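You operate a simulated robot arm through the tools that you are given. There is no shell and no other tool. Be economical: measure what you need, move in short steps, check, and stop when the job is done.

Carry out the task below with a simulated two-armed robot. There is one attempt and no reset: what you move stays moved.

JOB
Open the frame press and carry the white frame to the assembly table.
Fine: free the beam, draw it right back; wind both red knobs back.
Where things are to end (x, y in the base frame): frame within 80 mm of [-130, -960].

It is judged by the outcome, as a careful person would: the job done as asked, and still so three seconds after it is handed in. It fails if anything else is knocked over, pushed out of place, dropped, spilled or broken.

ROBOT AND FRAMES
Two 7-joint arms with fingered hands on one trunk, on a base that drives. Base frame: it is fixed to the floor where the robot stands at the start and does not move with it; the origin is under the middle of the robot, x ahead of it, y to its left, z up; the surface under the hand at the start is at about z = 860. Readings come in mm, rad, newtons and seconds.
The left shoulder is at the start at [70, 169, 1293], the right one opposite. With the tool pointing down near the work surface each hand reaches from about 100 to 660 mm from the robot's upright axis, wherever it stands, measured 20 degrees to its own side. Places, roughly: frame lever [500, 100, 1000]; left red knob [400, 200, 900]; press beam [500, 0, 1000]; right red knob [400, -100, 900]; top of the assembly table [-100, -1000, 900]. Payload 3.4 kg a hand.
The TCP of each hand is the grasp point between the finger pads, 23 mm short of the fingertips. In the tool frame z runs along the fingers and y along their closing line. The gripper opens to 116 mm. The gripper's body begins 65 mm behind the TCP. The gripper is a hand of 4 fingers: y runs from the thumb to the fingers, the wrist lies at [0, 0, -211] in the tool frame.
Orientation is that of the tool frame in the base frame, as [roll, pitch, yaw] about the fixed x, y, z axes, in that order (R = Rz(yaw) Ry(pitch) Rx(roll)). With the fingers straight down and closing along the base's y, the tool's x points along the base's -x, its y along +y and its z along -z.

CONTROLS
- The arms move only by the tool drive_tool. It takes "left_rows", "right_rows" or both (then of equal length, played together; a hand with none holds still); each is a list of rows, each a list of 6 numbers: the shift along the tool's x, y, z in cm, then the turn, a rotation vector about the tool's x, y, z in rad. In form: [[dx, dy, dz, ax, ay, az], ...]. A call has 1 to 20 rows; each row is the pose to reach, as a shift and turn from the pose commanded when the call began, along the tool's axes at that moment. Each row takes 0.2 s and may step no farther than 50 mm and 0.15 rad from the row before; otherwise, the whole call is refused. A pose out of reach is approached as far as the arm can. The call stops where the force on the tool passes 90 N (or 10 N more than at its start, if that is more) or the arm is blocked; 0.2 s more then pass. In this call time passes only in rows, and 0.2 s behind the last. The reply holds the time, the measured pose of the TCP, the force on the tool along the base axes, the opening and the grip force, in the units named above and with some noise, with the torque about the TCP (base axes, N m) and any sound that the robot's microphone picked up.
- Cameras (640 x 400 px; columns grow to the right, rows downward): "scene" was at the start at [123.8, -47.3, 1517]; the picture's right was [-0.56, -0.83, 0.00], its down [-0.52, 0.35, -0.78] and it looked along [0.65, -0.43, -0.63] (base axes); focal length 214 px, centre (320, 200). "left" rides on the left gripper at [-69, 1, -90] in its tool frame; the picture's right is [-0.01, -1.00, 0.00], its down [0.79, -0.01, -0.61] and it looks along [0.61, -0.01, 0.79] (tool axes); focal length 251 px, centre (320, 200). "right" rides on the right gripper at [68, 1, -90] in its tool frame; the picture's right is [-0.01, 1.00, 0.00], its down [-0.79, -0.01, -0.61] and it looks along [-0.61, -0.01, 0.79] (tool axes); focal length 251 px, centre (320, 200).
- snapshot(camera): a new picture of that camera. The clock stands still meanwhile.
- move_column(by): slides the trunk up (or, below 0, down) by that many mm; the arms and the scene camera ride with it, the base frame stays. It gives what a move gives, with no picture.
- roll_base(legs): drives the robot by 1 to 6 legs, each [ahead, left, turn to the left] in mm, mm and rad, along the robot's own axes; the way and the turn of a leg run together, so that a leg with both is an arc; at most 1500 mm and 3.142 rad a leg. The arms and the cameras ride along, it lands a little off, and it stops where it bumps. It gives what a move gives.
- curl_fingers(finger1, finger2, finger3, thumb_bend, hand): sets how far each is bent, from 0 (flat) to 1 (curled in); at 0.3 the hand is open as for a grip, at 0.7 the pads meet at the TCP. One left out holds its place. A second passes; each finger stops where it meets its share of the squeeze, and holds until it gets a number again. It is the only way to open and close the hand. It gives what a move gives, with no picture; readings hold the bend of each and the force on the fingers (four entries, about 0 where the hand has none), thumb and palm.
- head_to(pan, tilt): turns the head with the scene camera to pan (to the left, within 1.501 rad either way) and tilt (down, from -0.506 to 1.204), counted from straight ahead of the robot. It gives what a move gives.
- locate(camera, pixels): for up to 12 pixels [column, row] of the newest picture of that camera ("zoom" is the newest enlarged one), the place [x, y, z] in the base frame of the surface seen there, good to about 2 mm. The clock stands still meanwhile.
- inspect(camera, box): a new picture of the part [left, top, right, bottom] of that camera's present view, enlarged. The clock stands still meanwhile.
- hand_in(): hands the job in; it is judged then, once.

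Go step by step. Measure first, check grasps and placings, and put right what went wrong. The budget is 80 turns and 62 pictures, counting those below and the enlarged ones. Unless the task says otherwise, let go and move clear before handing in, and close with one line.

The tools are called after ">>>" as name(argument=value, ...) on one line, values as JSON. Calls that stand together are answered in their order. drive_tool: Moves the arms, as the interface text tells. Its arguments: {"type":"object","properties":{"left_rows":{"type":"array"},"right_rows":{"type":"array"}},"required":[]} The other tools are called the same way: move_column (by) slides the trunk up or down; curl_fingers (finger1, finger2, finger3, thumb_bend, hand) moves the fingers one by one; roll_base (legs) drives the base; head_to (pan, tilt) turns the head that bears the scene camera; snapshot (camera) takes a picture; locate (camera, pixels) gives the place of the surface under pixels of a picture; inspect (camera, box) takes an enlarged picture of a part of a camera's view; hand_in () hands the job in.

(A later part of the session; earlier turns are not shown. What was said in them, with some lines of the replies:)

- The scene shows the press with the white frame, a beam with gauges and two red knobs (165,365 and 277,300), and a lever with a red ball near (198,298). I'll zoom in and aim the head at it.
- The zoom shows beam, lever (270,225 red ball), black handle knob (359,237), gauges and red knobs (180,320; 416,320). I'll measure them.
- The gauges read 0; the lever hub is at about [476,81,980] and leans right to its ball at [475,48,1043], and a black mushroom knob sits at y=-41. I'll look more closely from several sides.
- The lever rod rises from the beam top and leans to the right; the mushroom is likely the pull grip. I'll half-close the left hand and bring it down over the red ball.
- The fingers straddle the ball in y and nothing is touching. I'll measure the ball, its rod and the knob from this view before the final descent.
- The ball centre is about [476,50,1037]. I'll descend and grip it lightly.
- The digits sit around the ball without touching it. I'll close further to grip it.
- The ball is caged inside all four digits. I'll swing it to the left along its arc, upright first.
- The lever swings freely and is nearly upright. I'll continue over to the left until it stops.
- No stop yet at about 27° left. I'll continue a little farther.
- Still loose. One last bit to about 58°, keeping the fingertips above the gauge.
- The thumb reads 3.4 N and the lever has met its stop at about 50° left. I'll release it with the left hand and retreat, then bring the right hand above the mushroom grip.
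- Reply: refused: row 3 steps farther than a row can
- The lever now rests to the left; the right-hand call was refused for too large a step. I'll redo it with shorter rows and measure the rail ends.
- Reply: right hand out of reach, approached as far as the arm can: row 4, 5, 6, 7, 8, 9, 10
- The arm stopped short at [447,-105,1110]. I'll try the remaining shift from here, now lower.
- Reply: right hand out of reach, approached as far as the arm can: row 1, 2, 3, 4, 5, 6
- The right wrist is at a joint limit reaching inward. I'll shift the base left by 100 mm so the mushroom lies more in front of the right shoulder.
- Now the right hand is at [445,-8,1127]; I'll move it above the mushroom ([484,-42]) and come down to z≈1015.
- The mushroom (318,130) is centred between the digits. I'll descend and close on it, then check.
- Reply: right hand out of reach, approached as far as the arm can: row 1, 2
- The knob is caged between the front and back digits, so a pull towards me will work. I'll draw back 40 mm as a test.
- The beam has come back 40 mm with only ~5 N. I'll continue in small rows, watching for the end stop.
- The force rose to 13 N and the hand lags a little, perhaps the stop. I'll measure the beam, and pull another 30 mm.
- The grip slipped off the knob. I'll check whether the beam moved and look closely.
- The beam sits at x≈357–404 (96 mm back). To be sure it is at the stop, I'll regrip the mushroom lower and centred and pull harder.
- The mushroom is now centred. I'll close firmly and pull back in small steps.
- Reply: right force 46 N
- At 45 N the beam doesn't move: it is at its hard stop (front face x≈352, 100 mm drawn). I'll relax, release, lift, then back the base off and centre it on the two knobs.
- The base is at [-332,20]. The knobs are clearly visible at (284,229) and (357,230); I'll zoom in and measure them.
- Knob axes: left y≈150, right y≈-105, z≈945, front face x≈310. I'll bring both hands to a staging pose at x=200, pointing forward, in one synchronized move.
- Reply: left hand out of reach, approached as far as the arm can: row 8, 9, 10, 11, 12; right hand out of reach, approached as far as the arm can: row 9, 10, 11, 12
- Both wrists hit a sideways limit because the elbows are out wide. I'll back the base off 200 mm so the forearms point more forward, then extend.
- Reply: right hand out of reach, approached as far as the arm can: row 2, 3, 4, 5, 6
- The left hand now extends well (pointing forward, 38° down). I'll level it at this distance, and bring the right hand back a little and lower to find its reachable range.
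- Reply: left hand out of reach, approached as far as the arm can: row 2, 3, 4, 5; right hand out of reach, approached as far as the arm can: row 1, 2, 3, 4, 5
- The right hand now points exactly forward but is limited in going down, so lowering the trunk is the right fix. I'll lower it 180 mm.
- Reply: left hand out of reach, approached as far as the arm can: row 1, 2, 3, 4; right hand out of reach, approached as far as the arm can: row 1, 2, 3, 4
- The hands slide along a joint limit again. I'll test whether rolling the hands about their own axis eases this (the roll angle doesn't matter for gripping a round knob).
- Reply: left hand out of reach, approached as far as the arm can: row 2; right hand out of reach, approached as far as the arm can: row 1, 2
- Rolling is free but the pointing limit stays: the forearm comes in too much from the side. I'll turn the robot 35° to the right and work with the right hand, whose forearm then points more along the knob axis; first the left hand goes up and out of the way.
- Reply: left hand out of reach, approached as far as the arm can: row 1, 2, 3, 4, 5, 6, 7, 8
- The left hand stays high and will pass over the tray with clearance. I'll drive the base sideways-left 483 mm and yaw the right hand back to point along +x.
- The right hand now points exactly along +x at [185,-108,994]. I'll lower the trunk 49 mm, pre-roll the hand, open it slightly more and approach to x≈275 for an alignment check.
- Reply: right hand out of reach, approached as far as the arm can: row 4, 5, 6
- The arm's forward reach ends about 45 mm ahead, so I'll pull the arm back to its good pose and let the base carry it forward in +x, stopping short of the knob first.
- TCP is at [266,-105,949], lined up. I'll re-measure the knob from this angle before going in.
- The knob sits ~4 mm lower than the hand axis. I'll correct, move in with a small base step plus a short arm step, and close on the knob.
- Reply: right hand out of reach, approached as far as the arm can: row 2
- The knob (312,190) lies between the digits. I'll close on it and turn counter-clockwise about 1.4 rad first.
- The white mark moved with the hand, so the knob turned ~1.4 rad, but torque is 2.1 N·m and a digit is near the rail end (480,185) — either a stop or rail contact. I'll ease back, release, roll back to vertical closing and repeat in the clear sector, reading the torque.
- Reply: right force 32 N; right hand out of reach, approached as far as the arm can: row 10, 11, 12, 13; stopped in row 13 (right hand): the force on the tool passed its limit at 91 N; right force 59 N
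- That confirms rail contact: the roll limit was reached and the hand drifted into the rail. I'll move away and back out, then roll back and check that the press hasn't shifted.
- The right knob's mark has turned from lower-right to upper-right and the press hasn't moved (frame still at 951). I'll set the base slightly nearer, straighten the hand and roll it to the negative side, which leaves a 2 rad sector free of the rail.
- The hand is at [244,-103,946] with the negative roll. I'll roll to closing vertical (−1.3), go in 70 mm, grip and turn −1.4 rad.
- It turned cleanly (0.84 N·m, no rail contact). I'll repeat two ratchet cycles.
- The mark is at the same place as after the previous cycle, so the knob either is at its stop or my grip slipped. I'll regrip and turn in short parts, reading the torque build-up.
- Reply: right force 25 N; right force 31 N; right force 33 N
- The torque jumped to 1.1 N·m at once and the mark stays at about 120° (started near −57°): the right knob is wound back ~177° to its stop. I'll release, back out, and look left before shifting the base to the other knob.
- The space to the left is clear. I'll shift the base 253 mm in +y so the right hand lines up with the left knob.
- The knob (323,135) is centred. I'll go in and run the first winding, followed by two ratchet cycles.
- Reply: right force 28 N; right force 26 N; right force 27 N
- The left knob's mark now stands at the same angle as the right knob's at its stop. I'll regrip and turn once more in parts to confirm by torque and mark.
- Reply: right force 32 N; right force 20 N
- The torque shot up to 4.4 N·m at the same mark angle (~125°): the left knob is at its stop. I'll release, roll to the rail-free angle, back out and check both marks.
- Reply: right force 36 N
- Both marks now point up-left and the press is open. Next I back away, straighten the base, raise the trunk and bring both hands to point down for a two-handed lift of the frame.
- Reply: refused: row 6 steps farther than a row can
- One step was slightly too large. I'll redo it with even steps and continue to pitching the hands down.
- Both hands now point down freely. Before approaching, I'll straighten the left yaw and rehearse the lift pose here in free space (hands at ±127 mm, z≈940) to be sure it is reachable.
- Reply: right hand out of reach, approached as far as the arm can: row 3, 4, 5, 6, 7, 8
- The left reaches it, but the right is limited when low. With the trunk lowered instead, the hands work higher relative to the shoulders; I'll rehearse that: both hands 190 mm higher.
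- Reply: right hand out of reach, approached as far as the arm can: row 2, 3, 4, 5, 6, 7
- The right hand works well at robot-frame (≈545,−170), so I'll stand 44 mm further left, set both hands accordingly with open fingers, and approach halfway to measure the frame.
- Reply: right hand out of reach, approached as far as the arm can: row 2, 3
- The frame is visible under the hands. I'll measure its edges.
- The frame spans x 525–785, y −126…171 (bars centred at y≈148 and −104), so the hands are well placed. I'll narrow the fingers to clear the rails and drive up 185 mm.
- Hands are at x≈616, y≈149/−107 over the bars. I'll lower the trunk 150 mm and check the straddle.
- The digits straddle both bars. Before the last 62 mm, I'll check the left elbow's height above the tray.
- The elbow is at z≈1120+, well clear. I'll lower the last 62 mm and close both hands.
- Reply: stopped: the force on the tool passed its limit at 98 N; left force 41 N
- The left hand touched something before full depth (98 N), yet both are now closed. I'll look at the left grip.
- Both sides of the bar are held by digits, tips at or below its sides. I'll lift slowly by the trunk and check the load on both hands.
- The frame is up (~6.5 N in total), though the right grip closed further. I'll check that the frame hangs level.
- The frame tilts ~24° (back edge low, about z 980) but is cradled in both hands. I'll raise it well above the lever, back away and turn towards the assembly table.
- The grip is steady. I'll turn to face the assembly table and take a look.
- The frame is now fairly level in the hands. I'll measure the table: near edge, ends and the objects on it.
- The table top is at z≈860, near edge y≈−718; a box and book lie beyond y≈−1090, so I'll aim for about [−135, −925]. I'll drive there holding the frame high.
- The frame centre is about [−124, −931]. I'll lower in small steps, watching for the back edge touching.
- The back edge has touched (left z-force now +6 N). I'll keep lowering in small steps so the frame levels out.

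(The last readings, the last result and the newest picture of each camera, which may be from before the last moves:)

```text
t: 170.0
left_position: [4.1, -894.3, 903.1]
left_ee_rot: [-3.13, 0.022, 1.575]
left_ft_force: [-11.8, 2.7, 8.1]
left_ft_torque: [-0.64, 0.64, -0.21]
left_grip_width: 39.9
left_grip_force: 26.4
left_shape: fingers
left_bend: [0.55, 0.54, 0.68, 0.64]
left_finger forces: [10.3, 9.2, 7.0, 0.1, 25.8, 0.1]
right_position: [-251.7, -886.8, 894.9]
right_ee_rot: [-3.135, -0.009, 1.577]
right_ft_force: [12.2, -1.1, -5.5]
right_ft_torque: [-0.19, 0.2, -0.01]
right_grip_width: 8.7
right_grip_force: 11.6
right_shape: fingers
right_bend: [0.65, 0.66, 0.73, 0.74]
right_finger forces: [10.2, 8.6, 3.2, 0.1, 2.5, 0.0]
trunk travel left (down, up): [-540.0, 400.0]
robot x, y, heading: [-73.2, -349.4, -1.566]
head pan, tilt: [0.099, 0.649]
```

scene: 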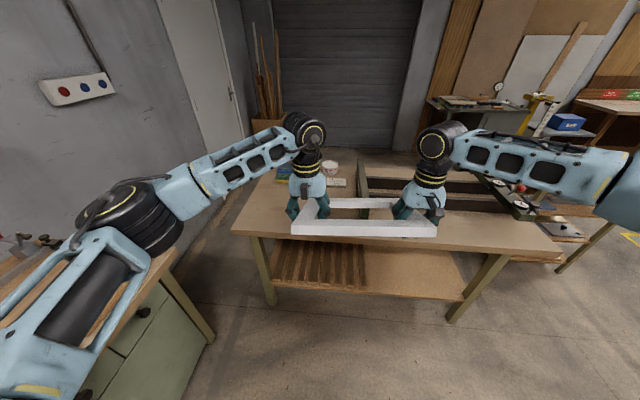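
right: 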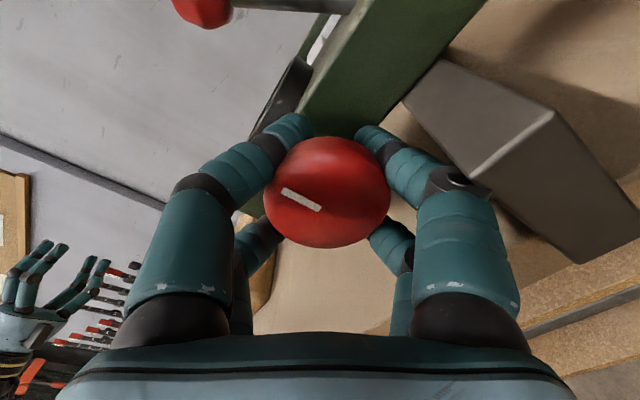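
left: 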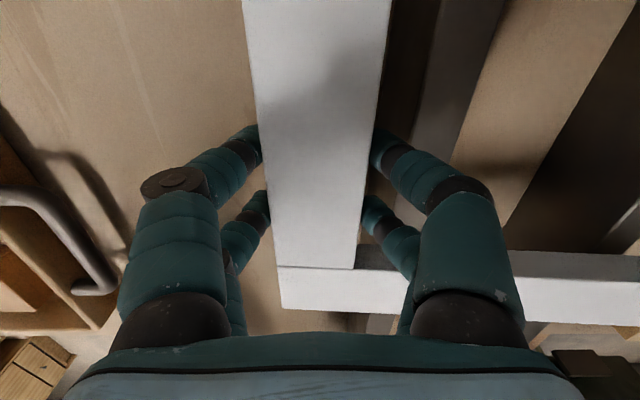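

Still light contact. I'll lower 9 mm more to bring the fingertips almost to the table.

>>> move_column(by=-6)

>>> move_column(by=-4)

```text
t: 170.5
left_position: [4.5, -893.4, 896.6]
left_ee_rot: [-3.13, 0.024, 1.576]
left_ft_force: [-12.8, 3.5, 7.5]
left_ft_torque: [-0.65, 0.67, -0.22]
left_grip_width: 40.2
left_grip_force: 26.3
left_shape: fingers
left_bend: [0.56, 0.54, 0.68, 0.64]
left_finger forces: [9.8, 9.2, 7.1, 0.0, 26.1, 0.1]
right_position: [-251.8, -885.8, 889.4]
right_ee_rot: [-3.134, -0.009, 1.576]
right_ft_force: [12.1, -0.2, -6.3]
right_ft_torque: [-0.2, 0.2, 0.06]
right_grip_width: 8.8
right_grip_force: 12.1
right_shape: fingers
right_bend: [0.65, 0.67, 0.73, 0.74]
right_finger forces: [10.0, 8.1, 2.2, 0.0, 2.5, 0.1]
trunk travel left (down, up): [-534.0, 406.0]
robot x, y, heading: [-73.0, -348.6, -1.566]
head pan, tilt: [0.099, 0.649]
```

```text
t: 171.0
left_position: [5.8, -893.7, 893.3]
left_ee_rot: [-3.131, 0.025, 1.575]
left_ft_force: [-14.9, -1.5, 9.1]
left_ft_torque: [-0.75, 0.73, -0.24]
left_grip_width: 40.3
left_grip_force: 26.3
left_shape: fingers
left_bend: [0.56, 0.54, 0.68, 0.64]
left_finger forces: [9.2, 9.2, 7.3, 0.1, 26.7, 0.0]
right_position: [-251.1, -886.5, 886.7]
right_ee_rot: [-3.136, -0.006, 1.575]
right_ft_force: [15.5, -2.2, 11.4]
right_ft_torque: [-0.24, -0.31, -0.04]
right_grip_width: 7.2
right_grip_force: 19.4
right_shape: fingers
right_bend: [0.67, 0.69, 0.73, 0.74]
right_finger forces: [21.4, 13.6, 1.6, 0.0, 2.1, 0.0]
trunk travel left (down, up): [-530.0, 410.0]
robot x, y, heading: [-73.5, -350.1, -1.569]
head pan, tilt: [0.099, 0.649]
```

The right fingertips have reached the table (+11 N). I'll open the right hand gently, then lower the left few millimetres and open it too.

>>> curl_fingers(hand="right", finger1=0.55, finger2=0.55, finger3=0.55, thumb_bend=0.55)

>>> curl_fingers(hand="right", finger1=0.42, finger2=0.42, finger3=0.42, thumb_bend=0.42)

>>> drive_tool(left_rows=[[0, 0, 0.3, 0, 0, 0], [0, 0, 0.6, 0, 0, 0]])

>>> curl_fingers(hand="left", finger1=0.5, finger2=0.5, finger3=0.5, thumb_bend=0.5)

>>> curl_fingers(hand="left", finger1=0.42, finger2=0.42, finger3=0.42, thumb_bend=0.42)

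```text
t: 172.0
left_position: [5.0, -891.2, 893.9]
left_ee_rot: [-3.129, 0.027, 1.576]
left_ft_force: [-8.6, -2.9, 4.8]
left_ft_torque: [-0.62, 0.53, -0.22]
left_grip_width: 40.2
left_grip_force: 25.7
left_shape: fingers
left_bend: [0.55, 0.54, 0.68, 0.64]
left_finger forces: [10.8, 10.4, 6.6, 0.0, 23.4, 0.0]
right_position: [-251.6, -885.0, 888.6]
right_ee_rot: [-3.135, -0.002, 1.574]
right_ft_force: [2.4, -11.8, 45.6]
right_ft_torque: [-0.35, 0.41, 0.0]
right_grip_width: 33.1
right_grip_force: 29.7
right_shape: fingers
right_bend: [0.61, 0.62, 0.59, 0.59]
right_finger forces: [16.4, 16.9, 10.3, 0.1, 15.7, 0.0]
trunk travel left (down, up): [-530.0, 410.0]
robot x, y, heading: [-76.8, -354.8, -1.567]
head pan, tilt: [0.099, 0.649]
```

```text
t: 173.0
left_position: [5.1, -890.7, 893.4]
left_ee_rot: [-3.132, 0.026, 1.576]
left_ft_force: [-1.5, 0.1, -1.5]
left_ft_torque: [-0.2, -0.27, -0.1]
left_grip_width: 40.0
left_grip_force: 23.2
left_shape: fingers
left_bend: [0.55, 0.54, 0.68, 0.63]
left_finger forces: [11.7, 10.4, 6.4, 0.0, 17.7, 0.0]
right_position: [-253.1, -883.2, 886.5]
right_ee_rot: [-3.132, -0.005, 1.576]
right_ft_force: [-4.0, 0.2, 36.9]
right_ft_torque: [-0.05, -0.38, -0.13]
right_grip_width: 64.4
right_grip_force: 21.6
right_shape: fingers
right_bend: [0.67, 0.68, 0.43, 0.42]
right_finger forces: [16.0, 18.6, 6.8, 0.1, 1.0, 0.1]
trunk travel left (down, up): [-530.0, 410.0]
robot x, y, heading: [-76.6, -349.6, -1.572]
head pan, tilt: [0.099, 0.649]
```

```text
t: 173.6
left_position: [4.1, -890.9, 890.2]
left_ee_rot: [-3.127, 0.028, 1.576]
left_ft_force: [-1.7, 4.7, 14.8]
left_ft_torque: [-0.05, -0.4, -0.05]
left_grip_width: 40.4
left_grip_force: 30.1
left_shape: fingers
left_bend: [0.55, 0.54, 0.68, 0.63]
left_finger forces: [11.8, 22.4, 5.9, 0.1, 18.4, 0.1]
right_position: [-253.1, -883.0, 886.0]
right_ee_rot: [-3.135, -0.003, 1.576]
right_ft_force: [-5.0, -4.8, 27.0]
right_ft_torque: [-0.17, -0.29, -0.18]
right_grip_width: 64.5
right_grip_force: 17.0
right_shape: fingers
right_bend: [0.67, 0.68, 0.43, 0.42]
right_finger forces: [12.4, 16.9, 4.9, 0.0, 0.6, 0.0]
trunk travel left (down, up): [-530.0, 410.0]
robot x, y, heading: [-77.3, -351.7, -1.565]
head pan, tilt: [0.099, 0.649]
```

```text
t: 174.6
left_position: [4.1, -890.9, 889.3]
left_ee_rot: [-3.131, 0.028, 1.577]
left_ft_force: [-1.1, 0.3, 21.5]
left_ft_torque: [0.53, -0.72, 0.03]
left_grip_width: 57.5
left_grip_force: 10.2
left_shape: fingers
left_bend: [0.5, 0.57, 0.5, 0.5]
left_finger forces: [0.0, 21.4, 0.5, 0.1, 0.1, 0.0]
right_position: [-252.2, -883.0, 887.8]
right_ee_rot: [-3.135, -0.004, 1.575]
right_ft_force: [-5.0, -5.2, 24.5]
right_ft_torque: [-0.18, -0.39, -0.08]
right_grip_width: 65.4
right_grip_force: 13.0
right_shape: fingers
right_bend: [0.65, 0.66, 0.43, 0.42]
right_finger forces: [11.2, 10.2, 3.4, 0.0, 0.1, 0.0]
trunk travel left (down, up): [-530.0, 410.0]
robot x, y, heading: [-75.6, -352.6, -1.571]
head pan, tilt: [0.099, 0.649]
```

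```text
t: 175.6
left_position: [2.9, -890.7, 888.1]
left_ee_rot: [-3.13, 0.027, 1.576]
left_ft_force: [-4.8, -2.1, 12.8]
left_ft_torque: [0.26, -0.34, 0.06]
left_grip_width: 81.5
left_grip_force: 6.0
left_shape: fingers
left_bend: [0.42, 0.6, 0.42, 0.42]
left_finger forces: [0.0, 12.5, 0.0, 0.0, 0.1, 0.1]
right_position: [-252.2, -883.0, 886.5]
right_ee_rot: [-3.136, -0.004, 1.576]
right_ft_force: [-6.0, -1.4, 30.4]
right_ft_torque: [-0.11, -0.47, -0.01]
right_grip_width: 65.1
right_grip_force: 16.2
right_shape: fingers
right_bend: [0.65, 0.66, 0.43, 0.42]
right_finger forces: [13.4, 12.7, 4.5, 0.0, 0.1, 0.0]
trunk travel left (down, up): [-530.0, 410.0]
robot x, y, heading: [-74.0, -351.0, -1.569]
head pan, tilt: [0.099, 0.649]
```

Fingers 1–2 on the right and 2 on the left are pinned against the table. I'll raise both hands a few millimetres and reopen so they can slide out.

>>> drive_tool(left_rows=[[0, 0, -0.3, 0, 0, 0], [0, 0, -0.5, 0, 0, 0]], right_rows=[[0, 0, -0.4, 0, 0, 0], [0, 0, -0.8, 0, 0, 0]])

>>> curl_fingers(hand="right", finger1=0.4, finger2=0.4, finger3=0.4, thumb_bend=0.4)

>>> curl_fingers(hand="left", finger1=0.4, finger2=0.4, finger3=0.4, thumb_bend=0.4)

```text
t: 176.2
left_position: [7.4, -894.9, 888.7]
left_ee_rot: [-3.132, 0.019, 1.575]
left_ft_force: [1.1, -0.6, 0.7]
left_ft_torque: [0.05, -0.04, 0.0]
left_grip_width: 81.5
left_grip_force: 0.1
left_shape: fingers
left_bend: [0.42, 0.42, 0.42, 0.42]
left_finger forces: [0.1, 0.0, 0.0, 0.1, 0.0, 0.0]
right_position: [-250.7, -887.8, 889.7]
right_ee_rot: [-3.134, -0.016, 1.576]
right_ft_force: [-0.3, -0.8, -0.1]
right_ft_torque: [-0.03, 0.02, 0.03]
right_grip_width: 81.6
right_grip_force: 0.1
right_shape: fingers
right_bend: [0.42, 0.42, 0.42, 0.42]
right_finger forces: [0.0, 0.0, 0.0, 0.0, 0.1, 0.1]
trunk travel left (down, up): [-530.0, 410.0]
robot x, y, heading: [-74.9, -350.0, -1.567]
head pan, tilt: [0.099, 0.649]
```

```text
t: 177.2
left_position: [4.1, -895.8, 890.5]
left_ee_rot: [-3.131, 0.02, 1.577]
left_ft_force: [0.4, 0.3, -0.4]
left_ft_torque: [0.01, 0.0, 0.0]
left_grip_width: 81.5
left_grip_force: 0.0
left_shape: fingers
left_bend: [0.42, 0.42, 0.42, 0.42]
left_finger forces: [0.1, 0.1, 0.0, 0.0, 0.0, 0.0]
right_position: [-251.4, -887.5, 891.5]
right_ee_rot: [-3.134, -0.01, 1.577]
right_ft_force: [0.3, 0.2, -0.3]
right_ft_torque: [0.02, 0.02, 0.01]
right_grip_width: 87.5
right_grip_force: 0.0
right_shape: fingers
right_bend: [0.4, 0.4, 0.4, 0.4]
right_finger forces: [0.0, 0.0, 0.0, 0.0, 0.1, 0.0]
trunk travel left (down, up): [-530.0, 410.0]
robot x, y, heading: [-78.8, -348.9, -1.569]
head pan, tilt: [0.099, 0.649]
```

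```text
t: 178.2
left_position: [3.4, -896.0, 890.0]
left_ee_rot: [-3.13, 0.02, 1.577]
left_ft_force: [0.8, 1.1, 0.1]
left_ft_torque: [0.01, 0.0, 0.04]
left_grip_width: 87.4
left_grip_force: 0.0
left_shape: fingers
left_bend: [0.4, 0.4, 0.4, 0.4]
left_finger forces: [0.1, 0.0, 0.0, 0.0, 0.0, 0.0]
right_position: [-253.0, -887.6, 892.7]
right_ee_rot: [-3.134, -0.01, 1.574]
right_ft_force: [0.2, 0.4, 0.3]
right_ft_torque: [-0.01, -0.05, 0.0]
right_grip_width: 87.4
right_grip_force: 0.0
right_shape: fingers
right_bend: [0.4, 0.4, 0.4, 0.4]
right_finger forces: [0.0, 0.1, 0.0, 0.0, 0.0, 0.0]
trunk travel left (down, up): [-530.0, 410.0]
robot x, y, heading: [-73.6, -350.3, -1.567]
head pan, tilt: [0.099, 0.649]
```

All fingers are free with no forces. I'll raise the hands straight up by the trunk, back off a little and check the frame with the last picture.

>>> move_column(by=60)

>>> move_column(by=200)

>>> roll_base(legs=[[-250, 0, 0]])

>>> snapshot(camera="scene")

```text
t: 179.2
left_position: [4.1, -895.5, 950.1]
left_ee_rot: [-3.127, 0.022, 1.575]
left_ft_force: [0.3, -0.8, -0.3]
left_ft_torque: [-0.03, 0.03, 0.01]
left_grip_width: 87.4
left_grip_force: 0.1
left_shape: fingers
left_bend: [0.4, 0.4, 0.4, 0.4]
left_finger forces: [0.0, 0.1, 0.0, 0.0, 0.1, 0.1]
right_position: [-253.3, -887.3, 952.1]
right_ee_rot: [-3.134, -0.01, 1.576]
right_ft_force: [-0.5, -0.1, -0.2]
right_ft_torque: [0.0, 0.01, 0.02]
right_grip_width: 87.4
right_grip_force: 0.0
right_shape: fingers
right_bend: [0.4, 0.4, 0.4, 0.4]
right_finger forces: [0.1, 0.0, 0.1, 0.0, 0.0, 0.0]
trunk travel left (down, up): [-590.0, 350.0]
robot x, y, heading: [-72.5, -347.9, -1.565]
head pan, tilt: [0.099, 0.649]
```

```text
t: 181.4
left_position: [3.8, -896.4, 1150.6]
left_ee_rot: [-3.129, 0.02, 1.575]
left_ft_force: [0.6, 0.0, -0.1]
left_ft_torque: [-0.01, 0.01, 0.02]
left_grip_width: 87.2
left_grip_force: 0.0
left_shape: fingers
left_bend: [0.4, 0.4, 0.4, 0.4]
left_finger forces: [0.0, 0.1, 0.1, 0.0, 0.0, 0.0]
right_position: [-250.9, -887.1, 1152.0]
right_ee_rot: [-3.135, -0.011, 1.575]
right_ft_force: [-0.2, -0.5, 0.5]
right_ft_torque: [0.04, 0.0, 0.01]
right_grip_width: 87.4
right_grip_force: 0.0
right_shape: fingers
right_bend: [0.4, 0.4, 0.4, 0.4]
right_finger forces: [0.1, 0.0, 0.1, 0.0, 0.0, 0.1]
trunk travel left (down, up): [-790.0, 150.0]
robot x, y, heading: [-72.9, -351.1, -1.568]
head pan, tilt: [0.099, 0.649]
```

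```text
t: 183.2
left_position: [4.5, -644.1, 1148.9]
left_ee_rot: [-3.128, 0.02, 1.574]
left_ft_force: [0.2, 0.2, 0.7]
left_ft_torque: [0.03, -0.01, 0.0]
left_grip_width: 87.6
left_grip_force: 0.1
left_shape: fingers
left_bend: [0.4, 0.4, 0.4, 0.4]
left_finger forces: [0.0, 0.0, 0.0, 0.0, 0.1, 0.0]
right_position: [-253.0, -634.6, 1151.0]
right_ee_rot: [-3.134, -0.013, 1.574]
right_ft_force: [-0.6, 0.1, 0.4]
right_ft_torque: [0.0, 0.0, 0.02]
right_grip_width: 87.4
right_grip_force: 0.1
right_shape: fingers
right_bend: [0.4, 0.4, 0.4, 0.4]
right_finger forces: [0.1, 0.0, 0.1, 0.0, 0.0, 0.0]
trunk travel left (down, up): [-790.0, 150.0]
robot x, y, heading: [-78.3, -98.0, -1.565]
head pan, tilt: [0.099, 0.649]
```

```text
0 pictures are left
```

scene: 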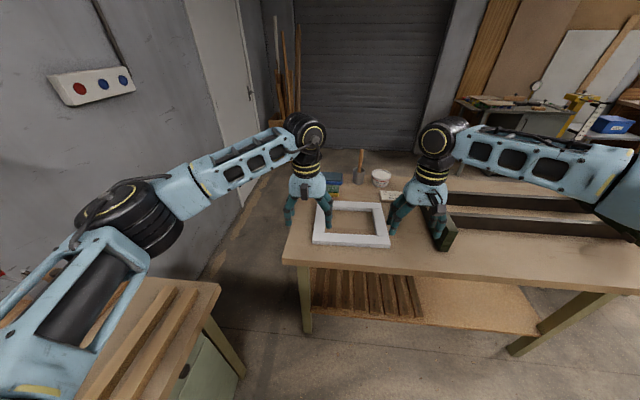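

The frame lies flat on the table; I'll measure its corners to confirm its position.

>>> locate(camera="scene", pixels=[[318, 238], [384, 240], [350, 238], [356, 205], [324, 222], [383, 225], [350, 222], [333, 192]])

```text
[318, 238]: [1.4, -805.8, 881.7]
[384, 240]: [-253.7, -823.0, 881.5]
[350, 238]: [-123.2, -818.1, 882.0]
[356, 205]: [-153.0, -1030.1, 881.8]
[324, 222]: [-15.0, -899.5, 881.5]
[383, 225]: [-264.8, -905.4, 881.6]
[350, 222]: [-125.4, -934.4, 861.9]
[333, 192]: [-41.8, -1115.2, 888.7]
```

The frame lies flat (top z≈882 throughout) with its centre at about [−130, −925], within the 80 mm tolerance. The hands are clear of it, so I'm handing in.

>>> hand_in()

```text
The job is handed in.
```

The press is open: the beam is freed and drawn back to its stop, and both red knobs are wound back to their stops. The white frame lies flat on the assembly table at about [−130, −925], with the hands clear of it. While I was winding the knobs, a hand pressed against a press rail once (about 91 N). The press did not appear to shift.
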